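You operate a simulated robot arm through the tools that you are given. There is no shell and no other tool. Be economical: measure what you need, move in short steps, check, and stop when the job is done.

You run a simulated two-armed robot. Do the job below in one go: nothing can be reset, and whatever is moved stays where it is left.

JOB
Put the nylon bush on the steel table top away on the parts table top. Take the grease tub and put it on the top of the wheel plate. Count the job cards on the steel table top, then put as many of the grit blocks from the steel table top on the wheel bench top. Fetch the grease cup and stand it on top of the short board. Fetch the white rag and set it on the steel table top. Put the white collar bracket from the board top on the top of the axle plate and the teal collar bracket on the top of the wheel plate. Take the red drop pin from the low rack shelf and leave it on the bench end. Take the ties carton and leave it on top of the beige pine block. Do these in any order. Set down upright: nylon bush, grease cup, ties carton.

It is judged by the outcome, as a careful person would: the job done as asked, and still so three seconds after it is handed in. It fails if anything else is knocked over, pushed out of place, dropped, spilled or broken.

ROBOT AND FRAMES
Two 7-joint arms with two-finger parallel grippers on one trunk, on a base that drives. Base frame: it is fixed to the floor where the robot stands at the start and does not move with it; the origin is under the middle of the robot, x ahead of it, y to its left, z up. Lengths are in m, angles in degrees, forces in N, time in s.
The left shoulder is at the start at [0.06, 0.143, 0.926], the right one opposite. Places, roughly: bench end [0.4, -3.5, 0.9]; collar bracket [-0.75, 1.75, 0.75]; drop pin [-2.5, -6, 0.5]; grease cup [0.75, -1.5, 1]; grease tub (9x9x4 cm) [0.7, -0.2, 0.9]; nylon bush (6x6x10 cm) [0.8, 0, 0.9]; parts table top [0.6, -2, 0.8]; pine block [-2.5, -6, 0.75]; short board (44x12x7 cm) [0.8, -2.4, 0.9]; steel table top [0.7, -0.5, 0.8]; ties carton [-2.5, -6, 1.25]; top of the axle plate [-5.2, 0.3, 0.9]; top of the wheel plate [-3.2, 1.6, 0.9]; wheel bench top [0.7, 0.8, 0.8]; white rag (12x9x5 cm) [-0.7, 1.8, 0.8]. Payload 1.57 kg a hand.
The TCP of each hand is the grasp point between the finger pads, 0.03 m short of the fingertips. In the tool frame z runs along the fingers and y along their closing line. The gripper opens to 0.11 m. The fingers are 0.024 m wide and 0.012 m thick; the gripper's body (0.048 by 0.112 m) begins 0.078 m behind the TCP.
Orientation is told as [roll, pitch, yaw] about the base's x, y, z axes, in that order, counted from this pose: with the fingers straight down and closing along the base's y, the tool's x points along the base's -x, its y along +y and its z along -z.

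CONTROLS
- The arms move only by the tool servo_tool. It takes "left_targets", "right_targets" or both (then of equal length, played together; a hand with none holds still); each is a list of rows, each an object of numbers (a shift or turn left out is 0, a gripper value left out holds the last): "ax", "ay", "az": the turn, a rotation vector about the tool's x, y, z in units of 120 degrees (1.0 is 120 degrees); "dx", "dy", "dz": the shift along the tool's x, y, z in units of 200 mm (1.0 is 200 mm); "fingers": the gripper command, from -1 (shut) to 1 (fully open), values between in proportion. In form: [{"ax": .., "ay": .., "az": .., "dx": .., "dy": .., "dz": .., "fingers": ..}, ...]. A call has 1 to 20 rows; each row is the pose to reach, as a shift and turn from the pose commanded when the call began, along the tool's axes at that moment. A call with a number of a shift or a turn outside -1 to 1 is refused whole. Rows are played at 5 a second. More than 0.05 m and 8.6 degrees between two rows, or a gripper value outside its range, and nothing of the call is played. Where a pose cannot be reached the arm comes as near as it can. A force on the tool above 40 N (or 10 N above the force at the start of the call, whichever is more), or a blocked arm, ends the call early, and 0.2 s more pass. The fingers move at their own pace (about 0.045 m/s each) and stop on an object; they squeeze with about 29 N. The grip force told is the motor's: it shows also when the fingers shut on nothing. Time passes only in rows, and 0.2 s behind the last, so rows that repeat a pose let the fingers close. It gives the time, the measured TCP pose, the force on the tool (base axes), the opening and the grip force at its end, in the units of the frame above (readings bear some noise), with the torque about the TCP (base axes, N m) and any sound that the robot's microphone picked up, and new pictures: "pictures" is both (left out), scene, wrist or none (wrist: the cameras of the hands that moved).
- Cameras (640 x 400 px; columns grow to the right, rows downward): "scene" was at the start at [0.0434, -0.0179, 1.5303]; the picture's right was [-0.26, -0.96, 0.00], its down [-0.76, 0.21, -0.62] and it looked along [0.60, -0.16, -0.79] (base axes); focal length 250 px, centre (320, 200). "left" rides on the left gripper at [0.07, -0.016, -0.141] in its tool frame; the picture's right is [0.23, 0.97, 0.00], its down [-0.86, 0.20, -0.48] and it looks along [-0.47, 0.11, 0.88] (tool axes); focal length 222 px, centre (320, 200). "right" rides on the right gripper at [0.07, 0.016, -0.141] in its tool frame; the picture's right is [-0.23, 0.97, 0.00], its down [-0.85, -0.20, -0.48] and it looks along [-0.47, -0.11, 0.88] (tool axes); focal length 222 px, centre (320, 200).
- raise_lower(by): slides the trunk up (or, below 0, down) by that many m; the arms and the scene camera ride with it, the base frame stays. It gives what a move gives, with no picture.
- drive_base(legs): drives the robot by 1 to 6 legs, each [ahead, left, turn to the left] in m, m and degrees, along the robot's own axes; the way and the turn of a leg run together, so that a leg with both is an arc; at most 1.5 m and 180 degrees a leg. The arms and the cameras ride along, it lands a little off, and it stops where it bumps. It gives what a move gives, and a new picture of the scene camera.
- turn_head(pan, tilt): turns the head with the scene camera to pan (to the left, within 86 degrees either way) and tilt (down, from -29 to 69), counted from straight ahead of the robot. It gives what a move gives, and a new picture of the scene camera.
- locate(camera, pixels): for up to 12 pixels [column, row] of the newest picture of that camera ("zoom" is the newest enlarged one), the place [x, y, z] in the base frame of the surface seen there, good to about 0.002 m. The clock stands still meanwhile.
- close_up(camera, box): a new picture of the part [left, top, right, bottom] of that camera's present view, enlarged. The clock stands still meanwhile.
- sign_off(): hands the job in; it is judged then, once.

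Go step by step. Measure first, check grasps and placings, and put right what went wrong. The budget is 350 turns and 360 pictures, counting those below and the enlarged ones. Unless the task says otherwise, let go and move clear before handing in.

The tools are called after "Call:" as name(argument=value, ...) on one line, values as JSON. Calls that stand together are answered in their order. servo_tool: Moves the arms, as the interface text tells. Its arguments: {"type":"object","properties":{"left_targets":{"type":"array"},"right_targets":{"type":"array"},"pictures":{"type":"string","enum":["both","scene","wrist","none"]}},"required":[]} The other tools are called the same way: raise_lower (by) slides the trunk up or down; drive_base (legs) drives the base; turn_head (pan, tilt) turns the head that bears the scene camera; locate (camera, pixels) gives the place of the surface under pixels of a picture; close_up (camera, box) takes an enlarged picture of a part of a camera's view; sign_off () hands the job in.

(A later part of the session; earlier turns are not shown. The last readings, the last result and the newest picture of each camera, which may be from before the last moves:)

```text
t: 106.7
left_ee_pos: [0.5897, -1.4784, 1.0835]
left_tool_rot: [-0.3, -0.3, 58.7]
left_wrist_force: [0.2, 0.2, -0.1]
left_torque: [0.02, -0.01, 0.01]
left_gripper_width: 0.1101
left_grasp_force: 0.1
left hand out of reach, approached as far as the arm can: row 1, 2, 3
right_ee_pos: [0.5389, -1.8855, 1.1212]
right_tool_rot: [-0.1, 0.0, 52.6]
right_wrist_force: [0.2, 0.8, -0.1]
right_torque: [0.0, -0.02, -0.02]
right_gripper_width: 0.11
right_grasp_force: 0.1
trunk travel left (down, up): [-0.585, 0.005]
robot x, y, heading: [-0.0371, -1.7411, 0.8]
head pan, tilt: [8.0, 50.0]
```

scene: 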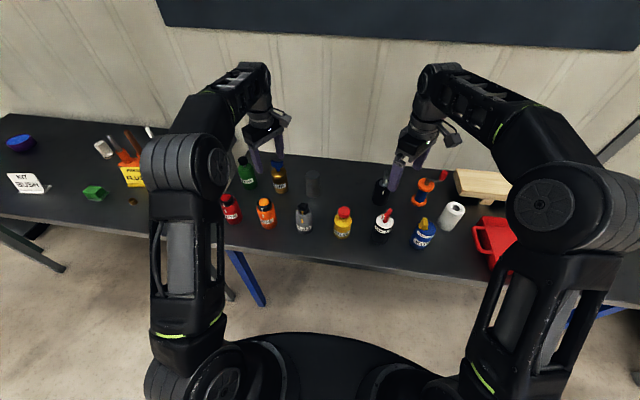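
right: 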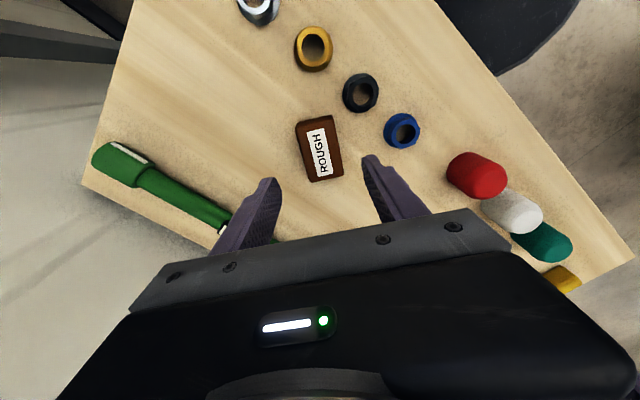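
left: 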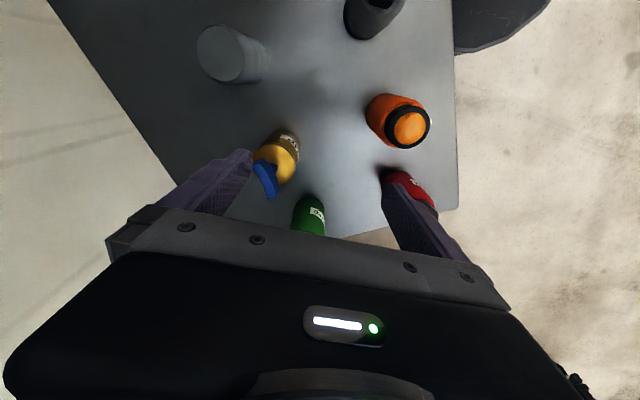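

Out of reach; I drive ahead 0.09.

Call:
drive_base(legs=[[0.09, 0, -0.8]])

Call:
close_up(camera="left", box=[0, 0, 640, 400])

```text
t: 107.8
left_ee_pos: [0.6903, -1.4879, 1.0799]
left_tool_rot: [-0.3, -0.4, 57.7]
left_wrist_force: [0.9, 0.4, -0.1]
left_torque: [-0.01, 0.04, 0.03]
left_gripper_width: 0.11
left_grasp_force: 0.1
right_ee_pos: [0.6308, -1.8947, 1.1201]
right_tool_rot: [0.0, -0.1, 51.6]
right_wrist_force: [0.7, -0.7, -0.9]
right_torque: [-0.02, 0.02, -0.04]
right_gripper_width: 0.1101
right_grasp_force: 0.1
trunk travel left (down, up): [-0.585, 0.005]
robot x, y, heading: [0.057, -1.7418, 0.1]
head pan, tilt: [8.0, 50.0]
```

scene: 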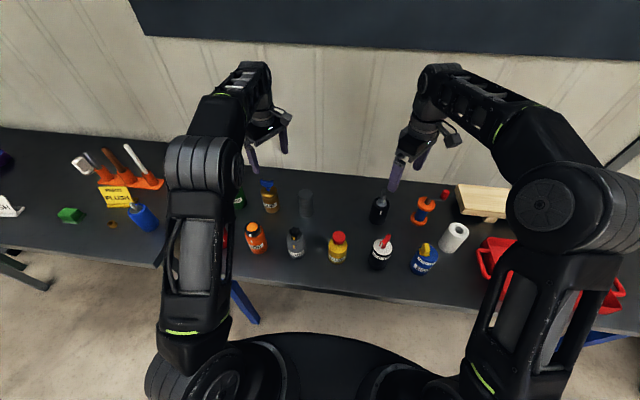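

```text
1.00 times, centred on (320, 200) of left
```

zoom: 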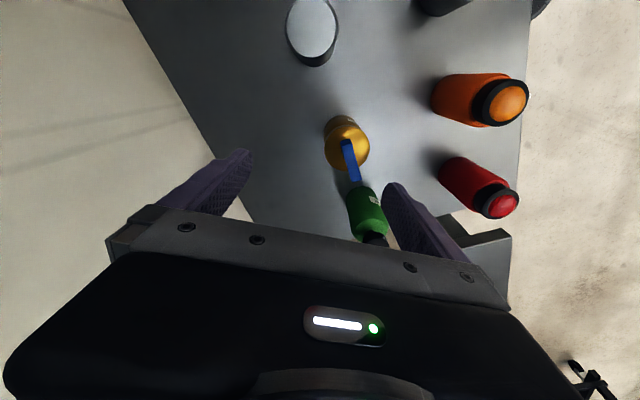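

Call:
servo_tool(left_targets=[{"dy": 0.09}, {"dy": 0.178}], pictures="none")

```text
t: 108.5
left_ee_pos: [0.6563, -1.4686, 1.0809]
left_tool_rot: [-0.4, -0.2, 57.6]
left_wrist_force: [-0.1, -0.1, -0.5]
left_torque: [0.02, -0.01, 0.01]
left_gripper_width: 0.1101
left_grasp_force: 0.0
right_ee_pos: [0.63, -1.8944, 1.1222]
right_tool_rot: [0.0, -0.1, 51.6]
right_wrist_force: [-0.4, 0.2, -0.1]
right_torque: [0.02, 0.02, 0.02]
right_gripper_width: 0.1105
right_grasp_force: 0.1
trunk travel left (down, up): [-0.585, 0.005]
robot x, y, heading: [0.0574, -1.7379, 0.0]
head pan, tilt: [8.0, 50.0]
```

Call:
servo_tool(left_targets=[{"dz": 0.15, "dy": -0.015}, {"dz": 0.3, "dy": -0.015}], pictures="both")

```text
t: 109.0
left_ee_pos: [0.6611, -1.4707, 1.0208]
left_tool_rot: [-0.4, -0.3, 57.5]
left_wrist_force: [0.0, 0.0, 0.0]
left_torque: [-0.02, 0.0, 0.02]
left_gripper_width: 0.11
left_grasp_force: 0.0
right_ee_pos: [0.6299, -1.8941, 1.1209]
right_tool_rot: [0.0, 0.1, 51.6]
right_wrist_force: [-0.4, 0.6, 0.4]
right_torque: [-0.01, -0.01, 0.0]
right_gripper_width: 0.1101
right_grasp_force: 0.1
trunk travel left (down, up): [-0.585, 0.005]
robot x, y, heading: [0.0586, -1.7401, 0.1]
head pan, tilt: [8.0, 50.0]
```

scene: 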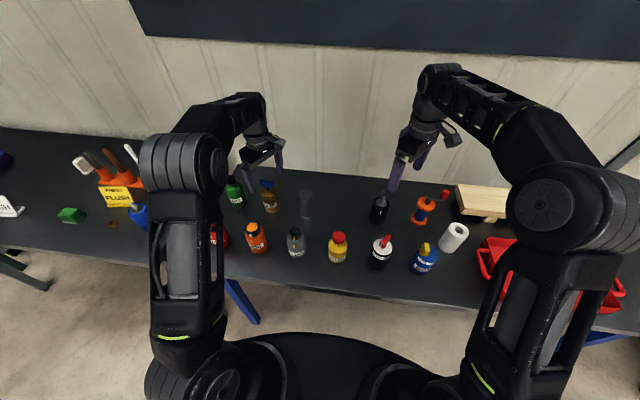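
left: 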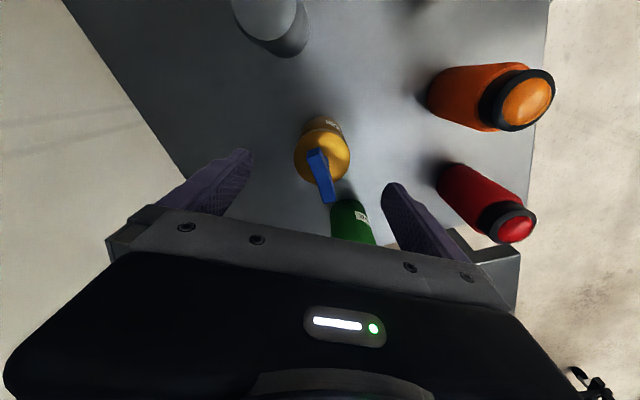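

Centred over the brass cup; descend and grip.

Call:
servo_tool(left_targets=[{"dz": 0.15}, {"dz": 0.3}, {"dz": 0.46}, {"dz": 0.46, "fingers": -1}, {"dz": 0.46}, {"dz": 0.46}, {"dz": 0.46}, {"dz": 0.46}], pictures="none")

Call:
servo_tool(left_targets=[{"dz": -0.1}, {"dz": -0.3}, {"dz": -0.5}, {"dz": -0.65}], pictures="wrist")

```text
t: 110.8
left_ee_pos: [0.6592, -1.473, 0.9311]
left_tool_rot: [-0.4, -0.4, 57.7]
left_wrist_force: [-0.9, 0.4, 0.1]
left_torque: [0.03, 0.08, -0.01]
left_gripper_width: 0.0572
left_grasp_force: 28.9
right_ee_pos: [0.6292, -1.8945, 1.1223]
right_tool_rot: [-0.1, 0.0, 51.6]
right_wrist_force: [1.1, 0.4, -0.1]
right_torque: [0.01, 0.01, -0.01]
right_gripper_width: 0.1101
right_grasp_force: 0.1
trunk travel left (down, up): [-0.585, 0.005]
robot x, y, heading: [0.0601, -1.7334, -0.1]
head pan, tilt: [8.0, 50.0]
```

```text
t: 111.8
left_ee_pos: [0.6605, -1.4702, 1.0629]
left_tool_rot: [-0.3, -0.2, 57.6]
left_wrist_force: [0.6, -0.1, -2.0]
left_torque: [0.0, 0.01, -0.04]
left_gripper_width: 0.0573
left_grasp_force: 29.2
right_ee_pos: [0.6304, -1.8938, 1.1212]
right_tool_rot: [-0.1, 0.0, 51.6]
right_wrist_force: [0.3, -0.4, 0.0]
right_torque: [0.0, -0.02, 0.01]
right_gripper_width: 0.1101
right_grasp_force: 0.1
trunk travel left (down, up): [-0.585, 0.005]
robot x, y, heading: [0.058, -1.7396, -0.1]
head pan, tilt: [8.0, 50.0]
```

left: 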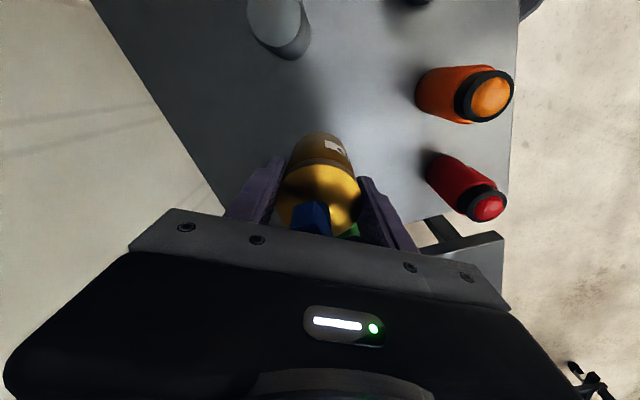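

Cup held. I check tops of bottles on the back-off path.

Call:
locate(camera="left", pixels=[[490, 95], [487, 205], [290, 20], [450, 165]])

```text
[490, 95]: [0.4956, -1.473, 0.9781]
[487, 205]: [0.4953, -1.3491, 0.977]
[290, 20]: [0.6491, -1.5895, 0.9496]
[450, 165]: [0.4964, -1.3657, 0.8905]
```

SIDE's top (0.978) is in the path, so I move the cup inward and up first.

Call:
servo_tool(left_targets=[{"dz": -0.08}, {"dx": 0.2, "dy": -0.05, "dz": -0.14}, {"dx": 0.4, "dy": -0.1, "dz": -0.22}, {"dx": 0.614, "dy": -0.153, "dz": -0.29}, {"dx": 0.614, "dy": -0.153, "dz": -0.325}], pictures="none")

```text
t: 113.0
left_ee_pos: [0.6199, -1.5886, 1.1238]
left_tool_rot: [-0.3, -0.4, 57.7]
left_wrist_force: [-0.4, -0.1, -1.7]
left_torque: [0.02, 0.0, -0.01]
left_gripper_width: 0.0573
left_grasp_force: 29.4
right_ee_pos: [0.6306, -1.8948, 1.1211]
right_tool_rot: [-0.1, 0.1, 51.6]
right_wrist_force: [0.7, 0.0, -0.2]
right_torque: [-0.01, 0.02, 0.0]
right_gripper_width: 0.1101
right_grasp_force: 0.1
trunk travel left (down, up): [-0.585, 0.005]
robot x, y, heading: [0.0571, -1.7406, 0.0]
head pan, tilt: [8.0, 50.0]
```

Now drive over toward the short board.

Call:
drive_base(legs=[[-0.25, 0, 0], [0, -0.69, 0]])

Call:
turn_head(pan=0, tilt=55)

```text
t: 118.3
left_ee_pos: [0.3676, -2.2888, 1.1244]
left_tool_rot: [-0.4, -0.4, 57.2]
left_wrist_force: [0.7, 0.2, -2.5]
left_torque: [0.04, 0.01, -0.01]
left_gripper_width: 0.0573
left_grasp_force: 29.0
right_ee_pos: [0.3738, -2.5936, 1.1222]
right_tool_rot: [0.0, -0.1, 51.1]
right_wrist_force: [-0.5, -0.3, 0.2]
right_torque: [0.06, 0.01, 0.0]
right_gripper_width: 0.1097
right_grasp_force: 0.0
trunk travel left (down, up): [-0.585, 0.005]
robot x, y, heading: [-0.1942, -2.4331, -0.6]
head pan, tilt: [8.0, 50.0]
```

scene: 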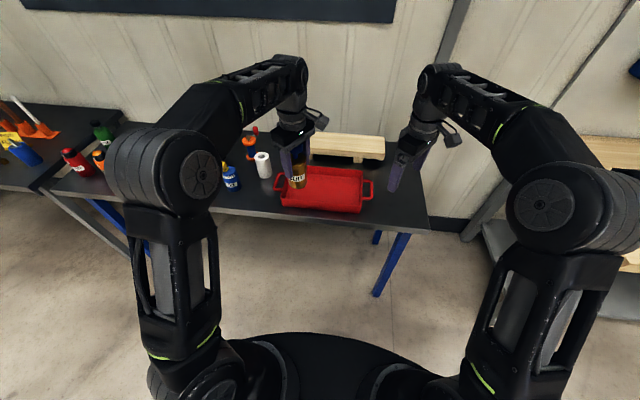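

```text
t: 119.0
left_ee_pos: [0.3671, -2.2876, 1.1237]
left_tool_rot: [-0.4, -0.4, 57.2]
left_wrist_force: [-0.1, 0.2, -2.0]
left_torque: [0.0, 0.0, 0.02]
left_gripper_width: 0.0573
left_grasp_force: 29.6
right_ee_pos: [0.3742, -2.5936, 1.1208]
right_tool_rot: [-0.2, 0.0, 51.1]
right_wrist_force: [0.0, -0.5, -0.1]
right_torque: [-0.03, -0.05, -0.02]
right_gripper_width: 0.1099
right_grasp_force: 0.0
trunk travel left (down, up): [-0.585, 0.005]
robot x, y, heading: [-0.1932, -2.4321, -0.7]
head pan, tilt: [0.0, 55.0]
```

scene: 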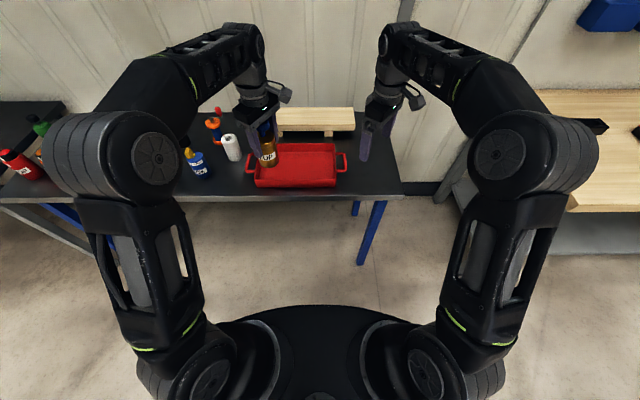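

Call:
locate(camera="scene", pixels=[[380, 205], [362, 262], [283, 110], [350, 112], [283, 124], [350, 127], [320, 118], [360, 208], [356, 200]])

```text
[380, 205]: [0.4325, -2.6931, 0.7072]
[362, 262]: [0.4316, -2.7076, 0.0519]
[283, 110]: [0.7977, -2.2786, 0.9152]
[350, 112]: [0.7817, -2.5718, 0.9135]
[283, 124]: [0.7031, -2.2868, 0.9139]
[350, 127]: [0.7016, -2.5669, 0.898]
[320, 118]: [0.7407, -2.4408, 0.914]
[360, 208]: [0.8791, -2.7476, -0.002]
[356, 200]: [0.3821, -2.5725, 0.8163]
```

Board top spans x≈0.70–0.82, z 0.914. Drive ahead 0.34.

Call:
drive_base(legs=[[0.34, 0, 0.6]])

Call:
close_up(camera="scene", box=[180, 90, 420, 240])

```text
t: 121.2
left_ee_pos: [0.7051, -2.281, 1.1244]
left_tool_rot: [-0.3, -0.3, 57.8]
left_wrist_force: [0.6, 0.4, -1.5]
left_torque: [-0.01, 0.08, 0.0]
left_gripper_width: 0.0572
left_grasp_force: 28.6
right_ee_pos: [0.7146, -2.5862, 1.1213]
right_tool_rot: [0.0, 0.0, 51.8]
right_wrist_force: [-1.2, -0.3, 0.0]
right_torque: [0.04, -0.01, 0.01]
right_gripper_width: 0.1101
right_grasp_force: 0.0
trunk travel left (down, up): [-0.585, 0.005]
robot x, y, heading: [0.142, -2.4328, 0.3]
head pan, tilt: [0.0, 55.0]
```

scene: 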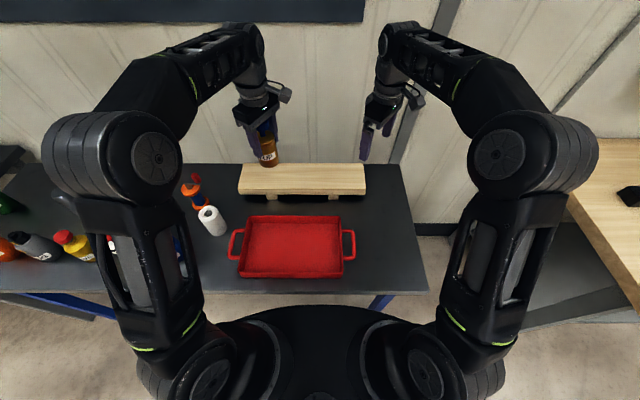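

```text
2.67 times, centred on (300, 165) of scene
```

zoom: 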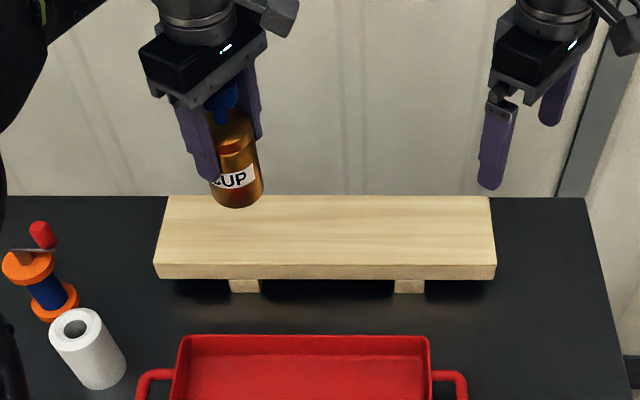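

Call:
locate(camera="zoom", pixels=[[175, 203], [485, 203], [160, 258], [490, 260], [240, 288], [405, 288], [300, 230]])

```text
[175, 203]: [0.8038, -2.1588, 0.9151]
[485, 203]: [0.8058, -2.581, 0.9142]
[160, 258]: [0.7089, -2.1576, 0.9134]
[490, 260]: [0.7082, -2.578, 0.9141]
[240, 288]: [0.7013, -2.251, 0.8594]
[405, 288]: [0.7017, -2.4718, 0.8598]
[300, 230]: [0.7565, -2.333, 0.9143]
```

Target on the board (0.757,-2.335), TCP z 0.998.

Call:
servo_tool(left_targets=[{"dx": 0.04, "dy": -0.18}, {"dx": 0.09, "dy": -0.364}, {"dx": 0.09, "dy": -0.364, "dz": 0.2}, {"dx": 0.09, "dy": -0.364, "dz": 0.4}, {"dx": 0.09, "dy": -0.364, "dz": 0.52}], pictures="both")

```text
t: 122.4
left_ee_pos: [0.7588, -2.3344, 1.0165]
left_tool_rot: [-0.4, -0.3, 57.9]
left_wrist_force: [0.2, 0.5, -1.6]
left_torque: [0.02, 0.0, 0.02]
left_gripper_width: 0.0572
left_grasp_force: 29.0
left hand out of reach, approached as far as the arm can: row 1, 2
right_ee_pos: [0.7154, -2.5865, 1.1214]
right_tool_rot: [-0.1, 0.0, 51.9]
right_wrist_force: [-0.2, -0.4, -1.1]
right_torque: [0.03, 0.02, -0.01]
right_gripper_width: 0.11
right_grasp_force: 0.1
trunk travel left (down, up): [-0.585, 0.005]
robot x, y, heading: [0.1476, -2.4317, 0.3]
head pan, tilt: [0.0, 55.0]
```

scene: 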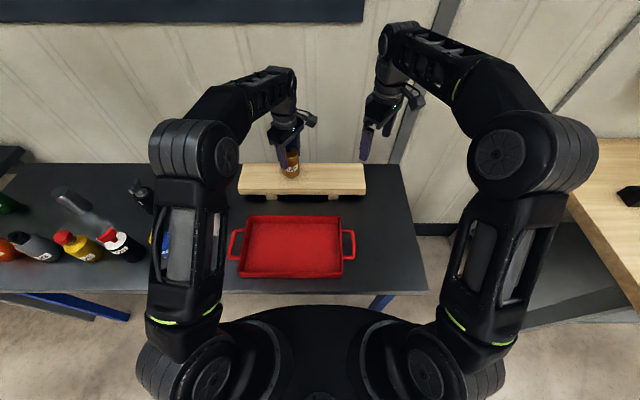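
left: 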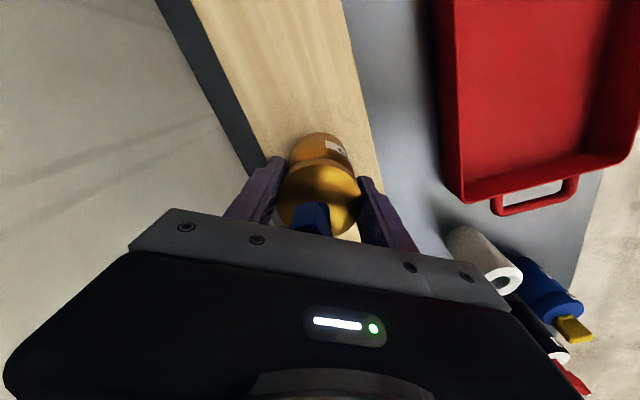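

Call:
servo_tool(left_targets=[{"dz": 0.05}, {"dz": 0.093}, {"dz": 0.095, "fingers": 0.6}, {"dz": 0.095}, {"dz": 0.095}, {"dz": 0.095}, {"dz": -0.05}, {"dz": -0.2}, {"dz": -0.35}], pictures="both")

```text
t: 124.4
left_ee_pos: [0.754, -2.3335, 1.0899]
left_tool_rot: [-0.2, -0.3, 57.9]
left_wrist_force: [-0.8, 0.2, -0.4]
left_torque: [0.02, -0.01, -0.01]
left_gripper_width: 0.0879
left_grasp_force: 0.0
right_ee_pos: [0.7147, -2.5865, 1.1218]
right_tool_rot: [-0.1, -0.1, 52.0]
right_wrist_force: [-0.8, 0.4, 0.3]
right_torque: [0.02, 0.0, 0.0]
right_gripper_width: 0.1099
right_grasp_force: 0.0
trunk travel left (down, up): [-0.585, 0.005]
robot x, y, heading: [0.1453, -2.4363, 0.3]
head pan, tilt: [0.0, 55.0]
```

scene: 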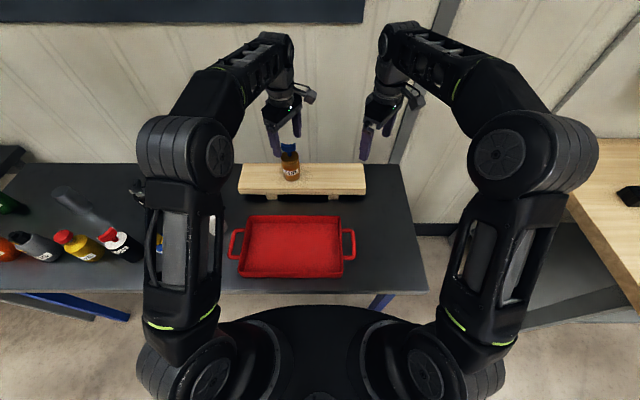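
left: 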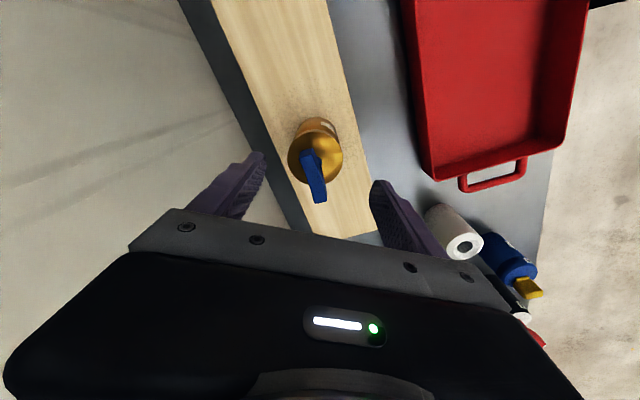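

Cup stands on the board. I exit along the tool x axis (fingers straddle the wing) while rising.

Call:
servo_tool(left_targets=[{"dx": 0.15, "dz": -0.05}, {"dx": 0.3, "dz": -0.1}, {"dx": 0.42, "dz": -0.2}], pictures="wrist")

```text
t: 125.2
left_ee_pos: [0.7191, -2.3906, 1.1163]
left_tool_rot: [-0.7, -0.3, 58.0]
left_wrist_force: [0.2, 0.5, 0.0]
left_torque: [-0.02, 0.03, -0.03]
left_gripper_width: 0.0881
left_grasp_force: 0.0
left hand out of reach, approached as far as the arm can: row 3
right_ee_pos: [0.7158, -2.5869, 1.1219]
right_tool_rot: [-0.1, 0.0, 51.9]
right_wrist_force: [0.2, 0.3, 0.2]
right_torque: [-0.02, 0.01, -0.02]
right_gripper_width: 0.1099
right_grasp_force: 0.1
trunk travel left (down, up): [-0.585, 0.005]
robot x, y, heading: [0.1428, -2.4377, 0.2]
head pan, tilt: [0.0, 55.0]
```

left: 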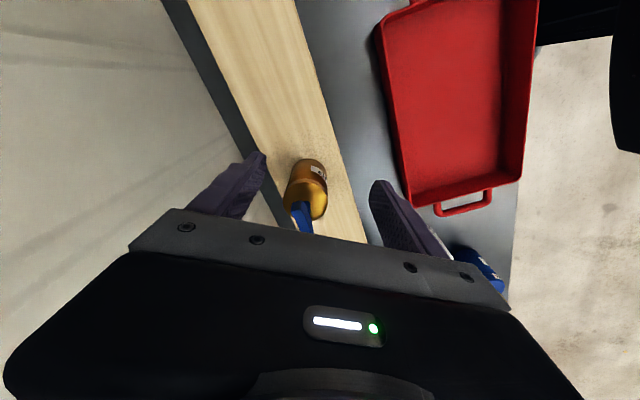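

Clear of the cup. Next the rack: back off and turn toward it.

Call:
drive_base(legs=[[-0.6, 0, 0], [0, 0, -120]])

Call:
turn_head(pan=0, tilt=12)

Call:
close_up(camera="scene", box=[160, 60, 480, 260])

```text
t: 133.5
left_ee_pos: [-0.6943, -2.9617, 1.1158]
left_tool_rot: [-0.5, -0.4, -60.1]
left_wrist_force: [0.2, -0.2, -0.4]
left_torque: [0.0, 0.03, 0.03]
left_gripper_width: 0.0881
left_grasp_force: 0.1
right_ee_pos: [-0.8634, -2.8682, 1.121]
right_tool_rot: [-0.2, 0.0, -66.2]
right_wrist_force: [0.3, 0.2, 0.1]
right_torque: [-0.02, 0.01, -0.02]
right_gripper_width: 0.1099
right_grasp_force: 0.0
trunk travel left (down, up): [-0.585, 0.005]
robot x, y, heading: [-0.4556, -2.4359, -118.0]
head pan, tilt: [0.0, 55.0]
```

scene: 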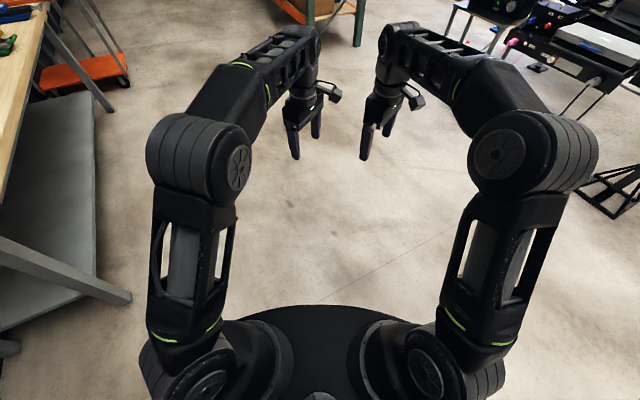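

```text
t: 134.6
left_ee_pos: [-0.6934, -2.9624, 1.1159]
left_tool_rot: [-0.6, -0.4, -60.1]
left_wrist_force: [-0.3, 0.0, 1.0]
left_torque: [-0.03, 0.0, 0.03]
left_gripper_width: 0.0882
left_grasp_force: 0.1
right_ee_pos: [-0.8631, -2.8671, 1.1225]
right_tool_rot: [0.0, 0.0, -66.1]
right_wrist_force: [-0.1, -0.6, 0.2]
right_torque: [-0.05, -0.03, 0.01]
right_gripper_width: 0.11
right_grasp_force: 0.0
trunk travel left (down, up): [-0.585, 0.005]
robot x, y, heading: [-0.4608, -2.4327, -117.9]
head pan, tilt: [0.0, 12.0]
```

scene: 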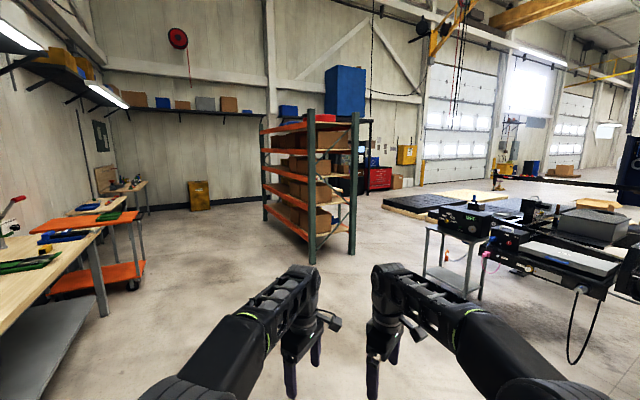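

```text
2.00 times, centred on (320, 160) of scene
```

zoom: 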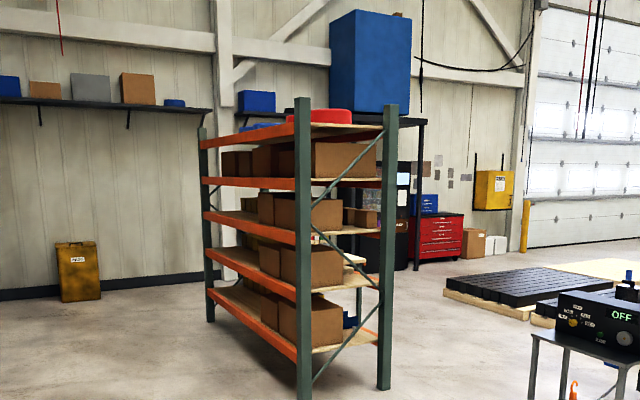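

Call:
locate(camera="zoom", pixels=[[303, 380], [386, 370], [210, 310], [300, 130], [270, 310], [320, 320], [360, 155], [350, 320], [360, 290], [440, 230], [330, 115], [400, 240]])

```text
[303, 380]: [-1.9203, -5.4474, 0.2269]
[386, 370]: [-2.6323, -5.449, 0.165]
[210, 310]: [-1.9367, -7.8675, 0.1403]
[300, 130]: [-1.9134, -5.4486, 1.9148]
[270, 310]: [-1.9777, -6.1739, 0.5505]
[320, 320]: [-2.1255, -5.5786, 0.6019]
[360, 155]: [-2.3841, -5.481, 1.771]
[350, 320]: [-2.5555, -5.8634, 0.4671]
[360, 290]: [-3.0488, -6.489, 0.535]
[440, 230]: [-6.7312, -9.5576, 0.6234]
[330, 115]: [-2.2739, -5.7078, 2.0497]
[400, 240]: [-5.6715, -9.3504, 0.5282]
```

Call:
locate(camera="scene", pixels=[[428, 272], [485, 300], [465, 250], [440, 220], [510, 240], [390, 212], [440, 205], [580, 290], [400, 240], [380, 230], [430, 230]])

```text
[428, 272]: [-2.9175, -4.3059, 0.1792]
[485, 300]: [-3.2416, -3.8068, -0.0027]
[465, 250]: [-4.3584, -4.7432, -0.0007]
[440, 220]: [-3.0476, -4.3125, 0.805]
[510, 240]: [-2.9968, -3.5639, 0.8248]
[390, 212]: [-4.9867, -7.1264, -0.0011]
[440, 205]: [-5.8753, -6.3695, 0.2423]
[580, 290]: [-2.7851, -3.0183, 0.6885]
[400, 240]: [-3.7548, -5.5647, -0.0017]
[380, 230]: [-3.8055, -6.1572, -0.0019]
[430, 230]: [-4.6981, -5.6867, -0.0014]
```

I go via (-1.4,-4.4) then west between the device table (corner (-2.9,-4.3)) and the rack (corner (-2.63,-5.45)).

Call:
drive_base(legs=[[0, 0, 2.4], [1.09, 0, 0], [1.09, 0, 0], [0, 0, -49]])

```text
t: 148.1
left_ee_pos: [-1.9784, -4.5723, 1.1163]
left_tool_rot: [-0.6, -0.4, -109.5]
left_wrist_force: [-0.2, 0.4, -0.1]
left_torque: [-0.02, -0.01, -0.01]
left_gripper_width: 0.0879
left_grasp_force: 0.1
right_ee_pos: [-2.0175, -4.3803, 1.1217]
right_tool_rot: [-0.1, 0.1, -115.5]
right_wrist_force: [-0.6, -0.2, -0.5]
right_torque: [0.01, 0.02, -0.01]
right_gripper_width: 0.1098
right_grasp_force: 0.0
trunk travel left (down, up): [-0.585, 0.005]
robot x, y, heading: [-1.4233, -4.4069, -167.3]
head pan, tilt: [0.0, 12.0]
```

scene: 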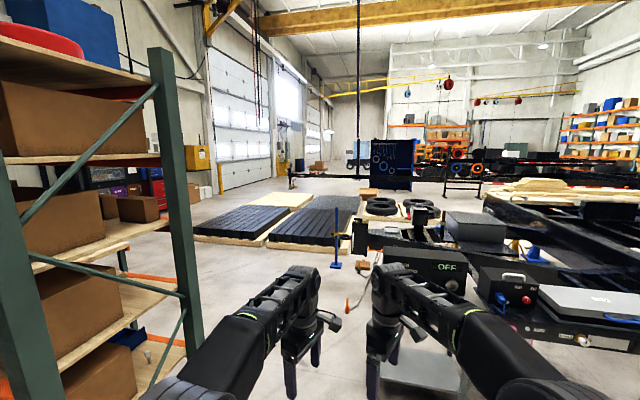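

Call:
locate(camera="scene", pixels=[[335, 264], [348, 310], [362, 265], [440, 290], [380, 255], [150, 355], [130, 345]])

```text
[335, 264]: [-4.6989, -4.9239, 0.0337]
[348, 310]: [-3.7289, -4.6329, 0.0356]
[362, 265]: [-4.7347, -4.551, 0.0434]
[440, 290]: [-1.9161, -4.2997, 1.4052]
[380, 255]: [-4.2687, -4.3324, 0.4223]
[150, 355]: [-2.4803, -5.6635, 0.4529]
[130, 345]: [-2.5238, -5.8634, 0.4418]
```

Call:
drive_base(legs=[[0, 0, 2], [1.3, 0, 0], [0, 0, 9], [0.9, 0, 0], [0, 0, 66]])

Call:
turn_head(pan=50, tilt=25)

```text
t: 162.8
left_ee_pos: [-3.3927, -5.7257, 1.1162]
left_tool_rot: [-0.6, -0.4, -29.2]
left_wrist_force: [-0.3, 0.0, -0.3]
left_torque: [0.03, -0.03, 0.02]
left_gripper_width: 0.0878
left_grasp_force: 0.1
right_ee_pos: [-3.5862, -5.7311, 1.1215]
right_tool_rot: [-0.1, -0.1, -35.3]
right_wrist_force: [0.1, -1.1, -0.2]
right_torque: [-0.01, 0.0, -0.01]
right_gripper_width: 0.1102
right_grasp_force: 0.1
trunk travel left (down, up): [-0.585, 0.005]
robot x, y, heading: [-3.4618, -5.1531, -86.6]
head pan, tilt: [0.0, 12.0]
```

scene: 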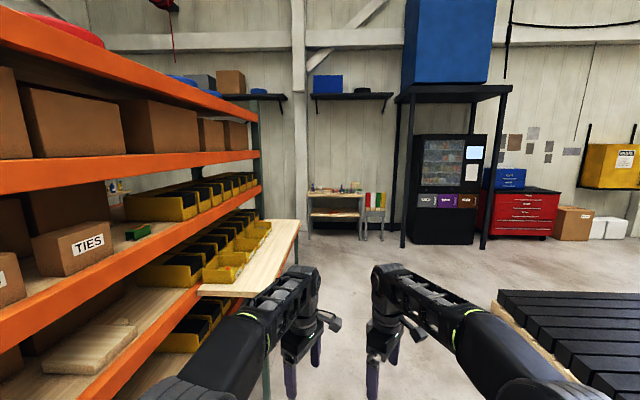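

```text
t: 164.0
left_ee_pos: [-3.3928, -5.7256, 1.1163]
left_tool_rot: [-0.6, -0.3, -29.3]
left_wrist_force: [0.8, 0.1, 0.8]
left_torque: [0.03, -0.03, 0.0]
left_gripper_width: 0.088
left_grasp_force: 0.1
right_ee_pos: [-3.5872, -5.7318, 1.1207]
right_tool_rot: [-0.2, -0.1, -35.4]
right_wrist_force: [-0.1, 0.4, 0.8]
right_torque: [0.0, -0.03, -0.02]
right_gripper_width: 0.11
right_grasp_force: 0.0
trunk travel left (down, up): [-0.585, 0.005]
robot x, y, heading: [-3.4646, -5.1525, -86.6]
head pan, tilt: [50.0, 25.0]
```

scene: 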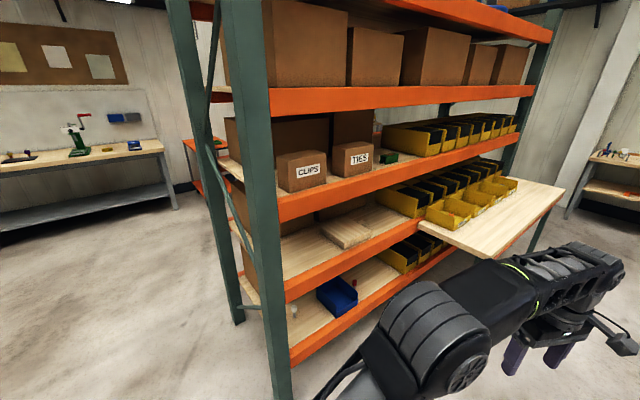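

The TIES carton (352,158), pine blocks (345,232), blue bin and pins low. I zoom and locate.

Call:
close_up(camera="scene", box=[220, 120, 420, 245])

Call:
close_up(camera="scene", box=[220, 240, 420, 365])

Call:
locate(camera="scene", pixels=[[352, 148], [358, 162], [340, 172], [372, 168], [306, 160], [345, 235], [330, 180], [340, 270], [340, 295], [390, 280], [515, 190], [440, 225]])

```text
3.20 times, centred on (320, 182) of scene
```

zoom: 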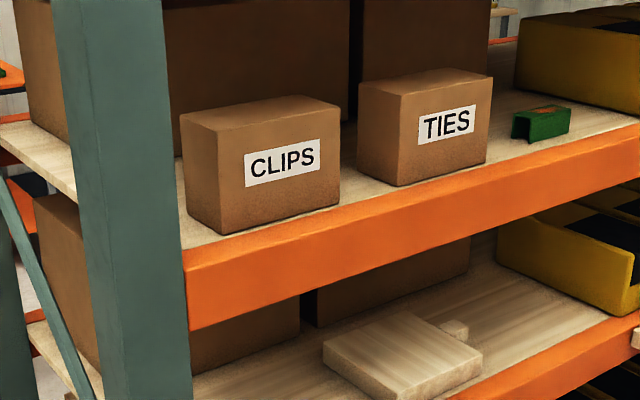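

```text
3.20 times, centred on (320, 302) of scene
```

zoom: 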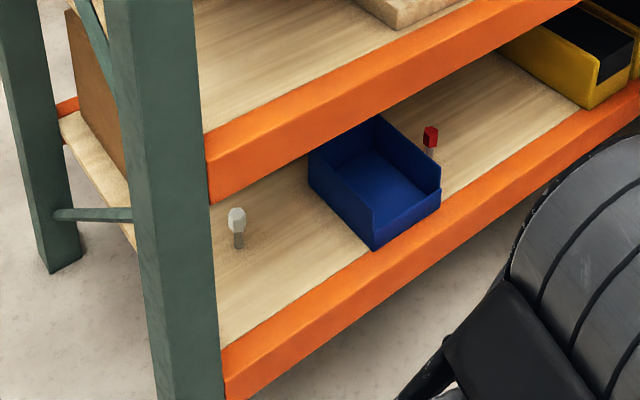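

```text
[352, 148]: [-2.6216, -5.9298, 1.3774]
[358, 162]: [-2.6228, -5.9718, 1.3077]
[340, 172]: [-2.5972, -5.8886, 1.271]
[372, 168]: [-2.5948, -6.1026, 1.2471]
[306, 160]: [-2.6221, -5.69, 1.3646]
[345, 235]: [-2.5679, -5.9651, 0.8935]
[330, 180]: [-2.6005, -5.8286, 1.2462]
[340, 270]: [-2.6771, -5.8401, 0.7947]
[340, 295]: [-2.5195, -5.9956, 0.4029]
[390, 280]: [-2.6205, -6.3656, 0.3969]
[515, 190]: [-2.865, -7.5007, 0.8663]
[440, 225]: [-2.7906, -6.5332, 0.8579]
```

The low shelf is at z≈0.40, middle 0.855, upper 1.247. I turn to face the rack at y≈-5.9.

Call:
drive_base(legs=[[0, 0, 86.6], [0, -0.75, 0]])

Call:
turn_head(pan=0, tilt=35)

Call:
close_up(camera="scene", box=[160, 40, 480, 240])

```text
t: 171.8
left_ee_pos: [-2.9147, -5.9047, 1.1164]
left_tool_rot: [-0.5, -0.4, 55.0]
left_wrist_force: [0.5, -0.3, -0.1]
left_torque: [0.02, 0.01, 0.0]
left_gripper_width: 0.0878
left_grasp_force: 0.0
right_ee_pos: [-2.9285, -6.1004, 1.1221]
right_tool_rot: [0.1, -0.1, 48.8]
right_wrist_force: [-0.4, -0.1, 0.2]
right_torque: [0.03, 0.0, -0.03]
right_gripper_width: 0.1102
right_grasp_force: 0.1
trunk travel left (down, up): [-0.585, 0.005]
robot x, y, heading: [-3.4952, -5.917, -2.8]
head pan, tilt: [50.0, 25.0]
```

scene: 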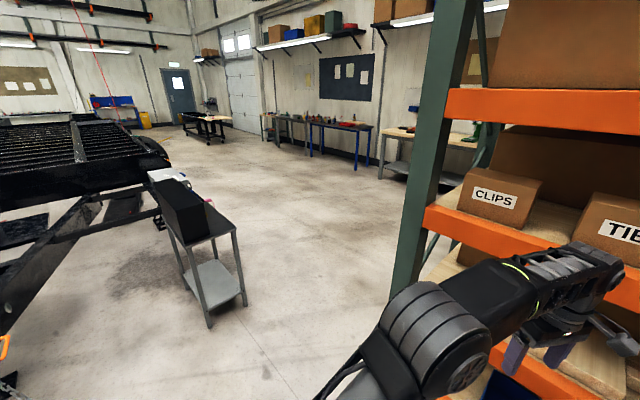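

```text
t: 172.9
left_ee_pos: [-2.9147, -5.9047, 1.1162]
left_tool_rot: [-0.5, -0.4, 55.0]
left_wrist_force: [0.7, 0.9, 0.6]
left_torque: [-0.01, -0.01, 0.0]
left_gripper_width: 0.0879
left_grasp_force: 0.1
right_ee_pos: [-2.928, -6.099, 1.122]
right_tool_rot: [-0.1, 0.0, 49.0]
right_wrist_force: [0.2, -0.2, 0.8]
right_torque: [0.0, -0.01, 0.0]
right_gripper_width: 0.1099
right_grasp_force: 0.0
trunk travel left (down, up): [-0.585, 0.005]
robot x, y, heading: [-3.4904, -5.9186, -2.9]
head pan, tilt: [0.0, 35.0]
```

scene: 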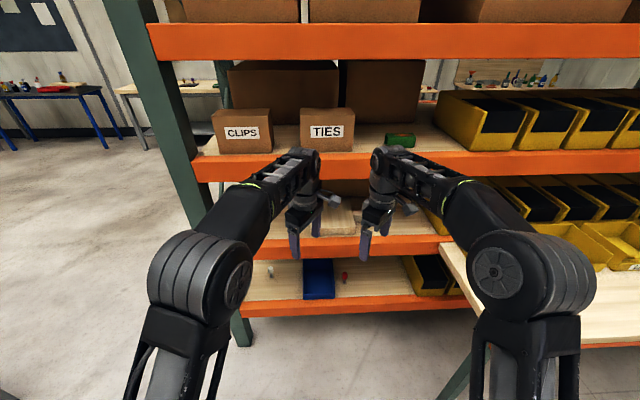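

```text
2.00 times, centred on (320, 140) of scene
```

zoom: 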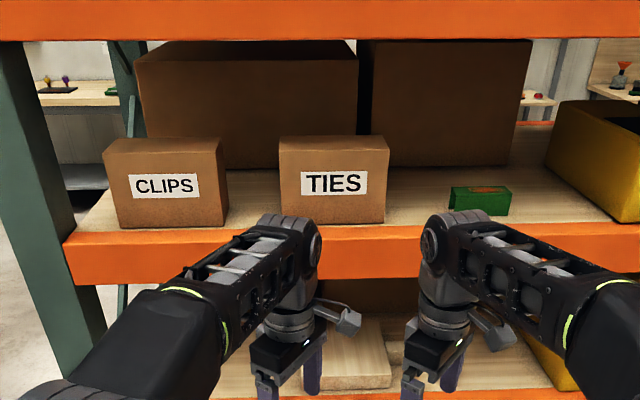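

Call:
locate(camera="zoom", pixels=[[285, 160], [382, 160], [330, 165], [330, 140], [370, 138], [300, 138], [330, 218], [285, 215], [400, 190], [220, 160], [330, 25], [330, 235]])

Call:
locate(camera="scene", pixels=[[330, 135], [320, 265], [344, 275], [344, 284], [305, 280], [330, 285], [340, 230], [330, 210], [270, 270], [330, 246], [330, 305], [475, 260]])

```text
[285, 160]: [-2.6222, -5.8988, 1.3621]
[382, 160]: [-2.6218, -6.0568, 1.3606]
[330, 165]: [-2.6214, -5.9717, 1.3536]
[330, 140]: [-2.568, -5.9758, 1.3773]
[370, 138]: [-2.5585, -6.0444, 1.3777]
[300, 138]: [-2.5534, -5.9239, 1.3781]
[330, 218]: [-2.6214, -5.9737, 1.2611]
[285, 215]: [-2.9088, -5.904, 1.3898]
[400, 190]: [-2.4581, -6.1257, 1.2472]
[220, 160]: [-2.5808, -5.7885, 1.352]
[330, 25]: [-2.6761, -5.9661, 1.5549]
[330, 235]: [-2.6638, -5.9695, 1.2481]
```

```text
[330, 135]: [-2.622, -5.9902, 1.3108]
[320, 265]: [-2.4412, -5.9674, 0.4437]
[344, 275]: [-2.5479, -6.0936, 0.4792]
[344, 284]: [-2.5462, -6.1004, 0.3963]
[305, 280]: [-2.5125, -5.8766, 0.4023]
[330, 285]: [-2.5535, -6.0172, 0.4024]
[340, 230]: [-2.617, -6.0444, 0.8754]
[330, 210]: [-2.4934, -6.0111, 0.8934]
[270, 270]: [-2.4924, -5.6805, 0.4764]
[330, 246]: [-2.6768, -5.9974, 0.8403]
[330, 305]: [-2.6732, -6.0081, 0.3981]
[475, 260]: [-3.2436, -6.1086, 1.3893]
```

Call:
close_up(camera="scene", box=[290, 90, 370, 160])

Call:
locate(camera="zoom", pixels=[[100, 145], [300, 142], [500, 140], [300, 155], [300, 165], [300, 138], [300, 135], [580, 400], [560, 150], [100, 155]])

```text
5.71 times, centred on (330, 125) of scene
```

zoom: 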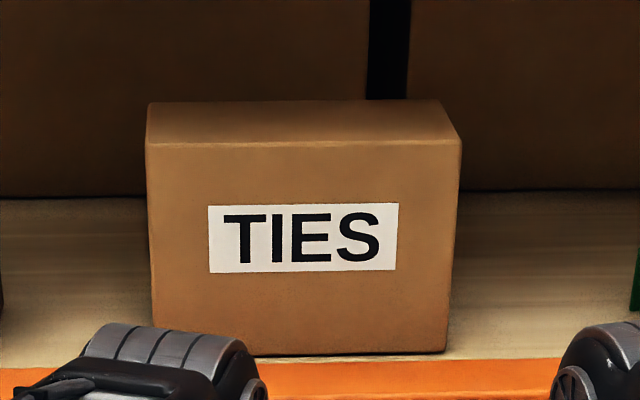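

```text
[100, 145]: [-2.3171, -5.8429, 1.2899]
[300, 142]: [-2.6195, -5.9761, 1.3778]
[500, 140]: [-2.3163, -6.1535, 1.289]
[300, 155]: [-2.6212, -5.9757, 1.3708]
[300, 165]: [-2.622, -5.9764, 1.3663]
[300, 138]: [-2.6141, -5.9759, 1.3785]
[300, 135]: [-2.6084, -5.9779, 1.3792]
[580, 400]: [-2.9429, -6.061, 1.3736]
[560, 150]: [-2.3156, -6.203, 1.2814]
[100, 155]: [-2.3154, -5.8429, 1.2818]
```

Call:
locate(camera="zoom", pixels=[[300, 104], [300, 110], [200, 105], [430, 106], [300, 100], [452, 140], [460, 170], [150, 145], [300, 185]])

Call:
close_up(camera="scene", box=[280, 0, 440, 100])

Call:
locate(camera="zoom", pixels=[[320, 110], [320, 222], [320, 235], [320, 260], [480, 225]])

```text
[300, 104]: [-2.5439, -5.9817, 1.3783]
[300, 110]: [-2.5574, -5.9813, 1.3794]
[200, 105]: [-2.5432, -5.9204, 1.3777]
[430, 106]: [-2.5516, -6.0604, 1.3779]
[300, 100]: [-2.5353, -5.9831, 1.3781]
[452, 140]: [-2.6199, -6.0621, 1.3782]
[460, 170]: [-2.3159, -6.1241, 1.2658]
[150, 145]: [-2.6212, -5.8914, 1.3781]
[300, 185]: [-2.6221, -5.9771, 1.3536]
```

```text
4.00 times, centred on (360, 50) of scene
```

zoom: 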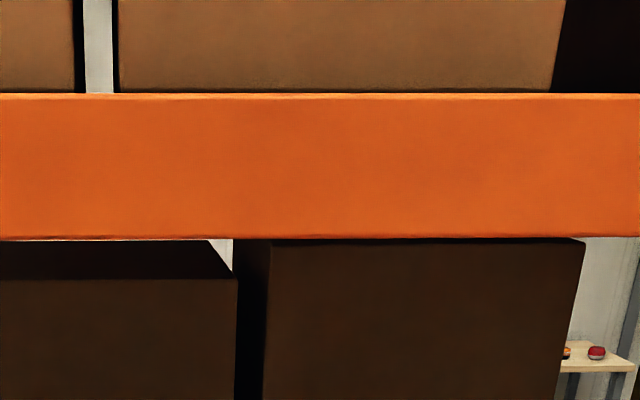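

```text
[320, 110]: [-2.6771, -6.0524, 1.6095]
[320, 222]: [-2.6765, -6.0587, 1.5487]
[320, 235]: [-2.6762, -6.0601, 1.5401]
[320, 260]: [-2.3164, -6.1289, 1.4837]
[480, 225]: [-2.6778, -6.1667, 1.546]
```

Carton is 0.17 (y) × 0.087 (x) × 0.13 m tall, so it must be gripped front-to-back. First I spread the arms to view the shelves.

Call:
servo_tool(left_targets=[{"dx": -0.1, "dy": 0.2}, {"dx": -0.2, "dy": 0.4}, {"dx": -0.3, "dy": 0.6}, {"dx": -0.4, "dy": 0.8}, {"dx": -0.5, "dy": 1}], right_targets=[{"dx": 0.2, "dy": 0}, {"dx": 0.4, "dy": 0.0}, {"dx": 0.6, "dy": 0.0}, {"dx": 0.8, "dy": 0}, {"dx": 1, "dy": 0}], pictures="scene")

```text
t: 174.2
left_ee_pos: [-3.0221, -5.7073, 1.1159]
left_tool_rot: [-0.7, -0.4, 54.8]
left_wrist_force: [-1.0, -0.2, 0.1]
left_torque: [-0.03, 0.01, 0.01]
left_gripper_width: 0.0878
left_grasp_force: 0.0
right_ee_pos: [-3.0624, -6.2487, 1.1254]
right_tool_rot: [-0.1, -0.1, 49.0]
right_wrist_force: [-1.2, -0.7, 0.3]
right_torque: [0.02, -0.02, 0.03]
right_gripper_width: 0.11
right_grasp_force: 0.0
trunk travel left (down, up): [-0.585, 0.005]
robot x, y, heading: [-3.4882, -5.9172, -2.8]
head pan, tilt: [0.0, 35.0]
```

scene: 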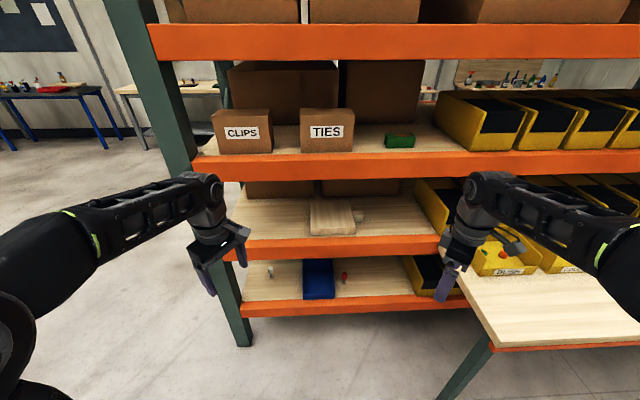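

Call:
close_up(camera="scene", box=[280, 170, 440, 310])

Call:
locate(camera="zoom", pixels=[[140, 130], [300, 130], [300, 180], [140, 250], [310, 265], [305, 165], [335, 185], [225, 200], [100, 400], [250, 420], [255, 440], [530, 150]])

Call:
locate(camera="scene", pixels=[[400, 140], [388, 142], [445, 130], [440, 200], [497, 345], [470, 290], [330, 255], [290, 160], [400, 170]])

```text
2.86 times, centred on (360, 240) of scene
```

zoom: 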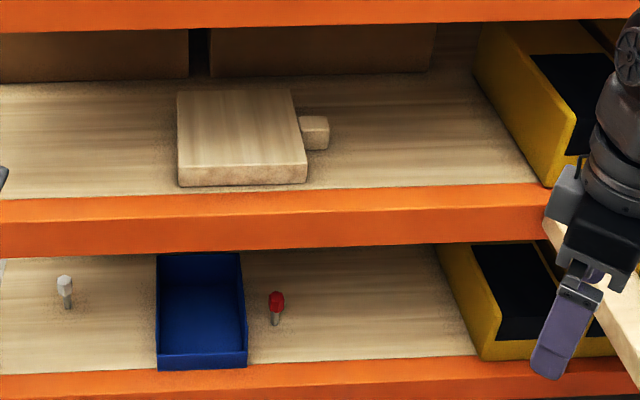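

```text
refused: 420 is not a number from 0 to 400
```

```text
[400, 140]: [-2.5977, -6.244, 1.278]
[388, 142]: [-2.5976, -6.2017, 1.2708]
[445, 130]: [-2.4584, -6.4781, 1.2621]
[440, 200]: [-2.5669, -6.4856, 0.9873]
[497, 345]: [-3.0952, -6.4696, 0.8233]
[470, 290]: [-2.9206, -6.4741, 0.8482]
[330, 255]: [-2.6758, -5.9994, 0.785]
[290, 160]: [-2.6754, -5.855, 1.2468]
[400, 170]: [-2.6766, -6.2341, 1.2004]
```

Call:
locate(camera="zoom", pixels=[[180, 95], [292, 95], [300, 165], [182, 170], [315, 130], [305, 178], [185, 185], [275, 297], [275, 322], [240, 310], [250, 340], [440, 260]])

```text
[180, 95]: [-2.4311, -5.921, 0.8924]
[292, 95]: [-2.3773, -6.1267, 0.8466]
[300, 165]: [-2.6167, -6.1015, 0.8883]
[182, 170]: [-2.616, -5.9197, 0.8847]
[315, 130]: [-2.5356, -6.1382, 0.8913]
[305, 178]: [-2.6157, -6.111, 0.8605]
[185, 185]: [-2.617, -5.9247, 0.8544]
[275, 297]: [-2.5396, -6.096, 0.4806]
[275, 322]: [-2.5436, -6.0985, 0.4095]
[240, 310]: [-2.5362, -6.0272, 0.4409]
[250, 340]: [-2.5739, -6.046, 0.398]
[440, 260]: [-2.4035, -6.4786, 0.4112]
```

Pine block top spans x -2.617..-2.43, y -5.918..-6.105 at z 0.893; drop pin at (-2.541,-6.097). I now pre-orient the right hand: yaw first.

Call:
servo_tool(right_targets=[{"az": 0.067}, {"az": 0.133}, {"az": 0.2}, {"az": 0.267}, {"az": 0.333}, {"az": 0.4}, {"az": 0.467}, {"az": 0.533}, {"az": 0.6}, {"az": 0.667}, {"az": 0.733}, {"az": 0.8}, {"az": 0.867}, {"az": 0.933}, {"az": 1.0}], pictures="scene")

```text
t: 177.3
left_ee_pos: [-3.0205, -5.7097, 1.1149]
left_tool_rot: [-0.6, -0.4, 55.0]
left_wrist_force: [0.0, -0.1, 0.5]
left_torque: [0.0, 0.0, -0.02]
left_gripper_width: 0.088
left_grasp_force: 0.1
right_ee_pos: [-3.0586, -6.2495, 1.1228]
right_tool_rot: [0.1, 0.1, -71.2]
right_wrist_force: [-0.8, 0.3, 0.0]
right_torque: [0.01, 0.02, -0.03]
right_gripper_width: 0.11
right_grasp_force: 0.0
trunk travel left (down, up): [-0.585, 0.005]
robot x, y, heading: [-3.4942, -5.9162, -2.8]
head pan, tilt: [0.0, 35.0]
```

scene: 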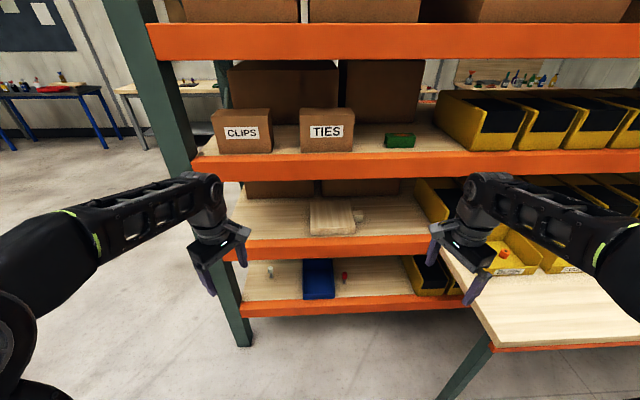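

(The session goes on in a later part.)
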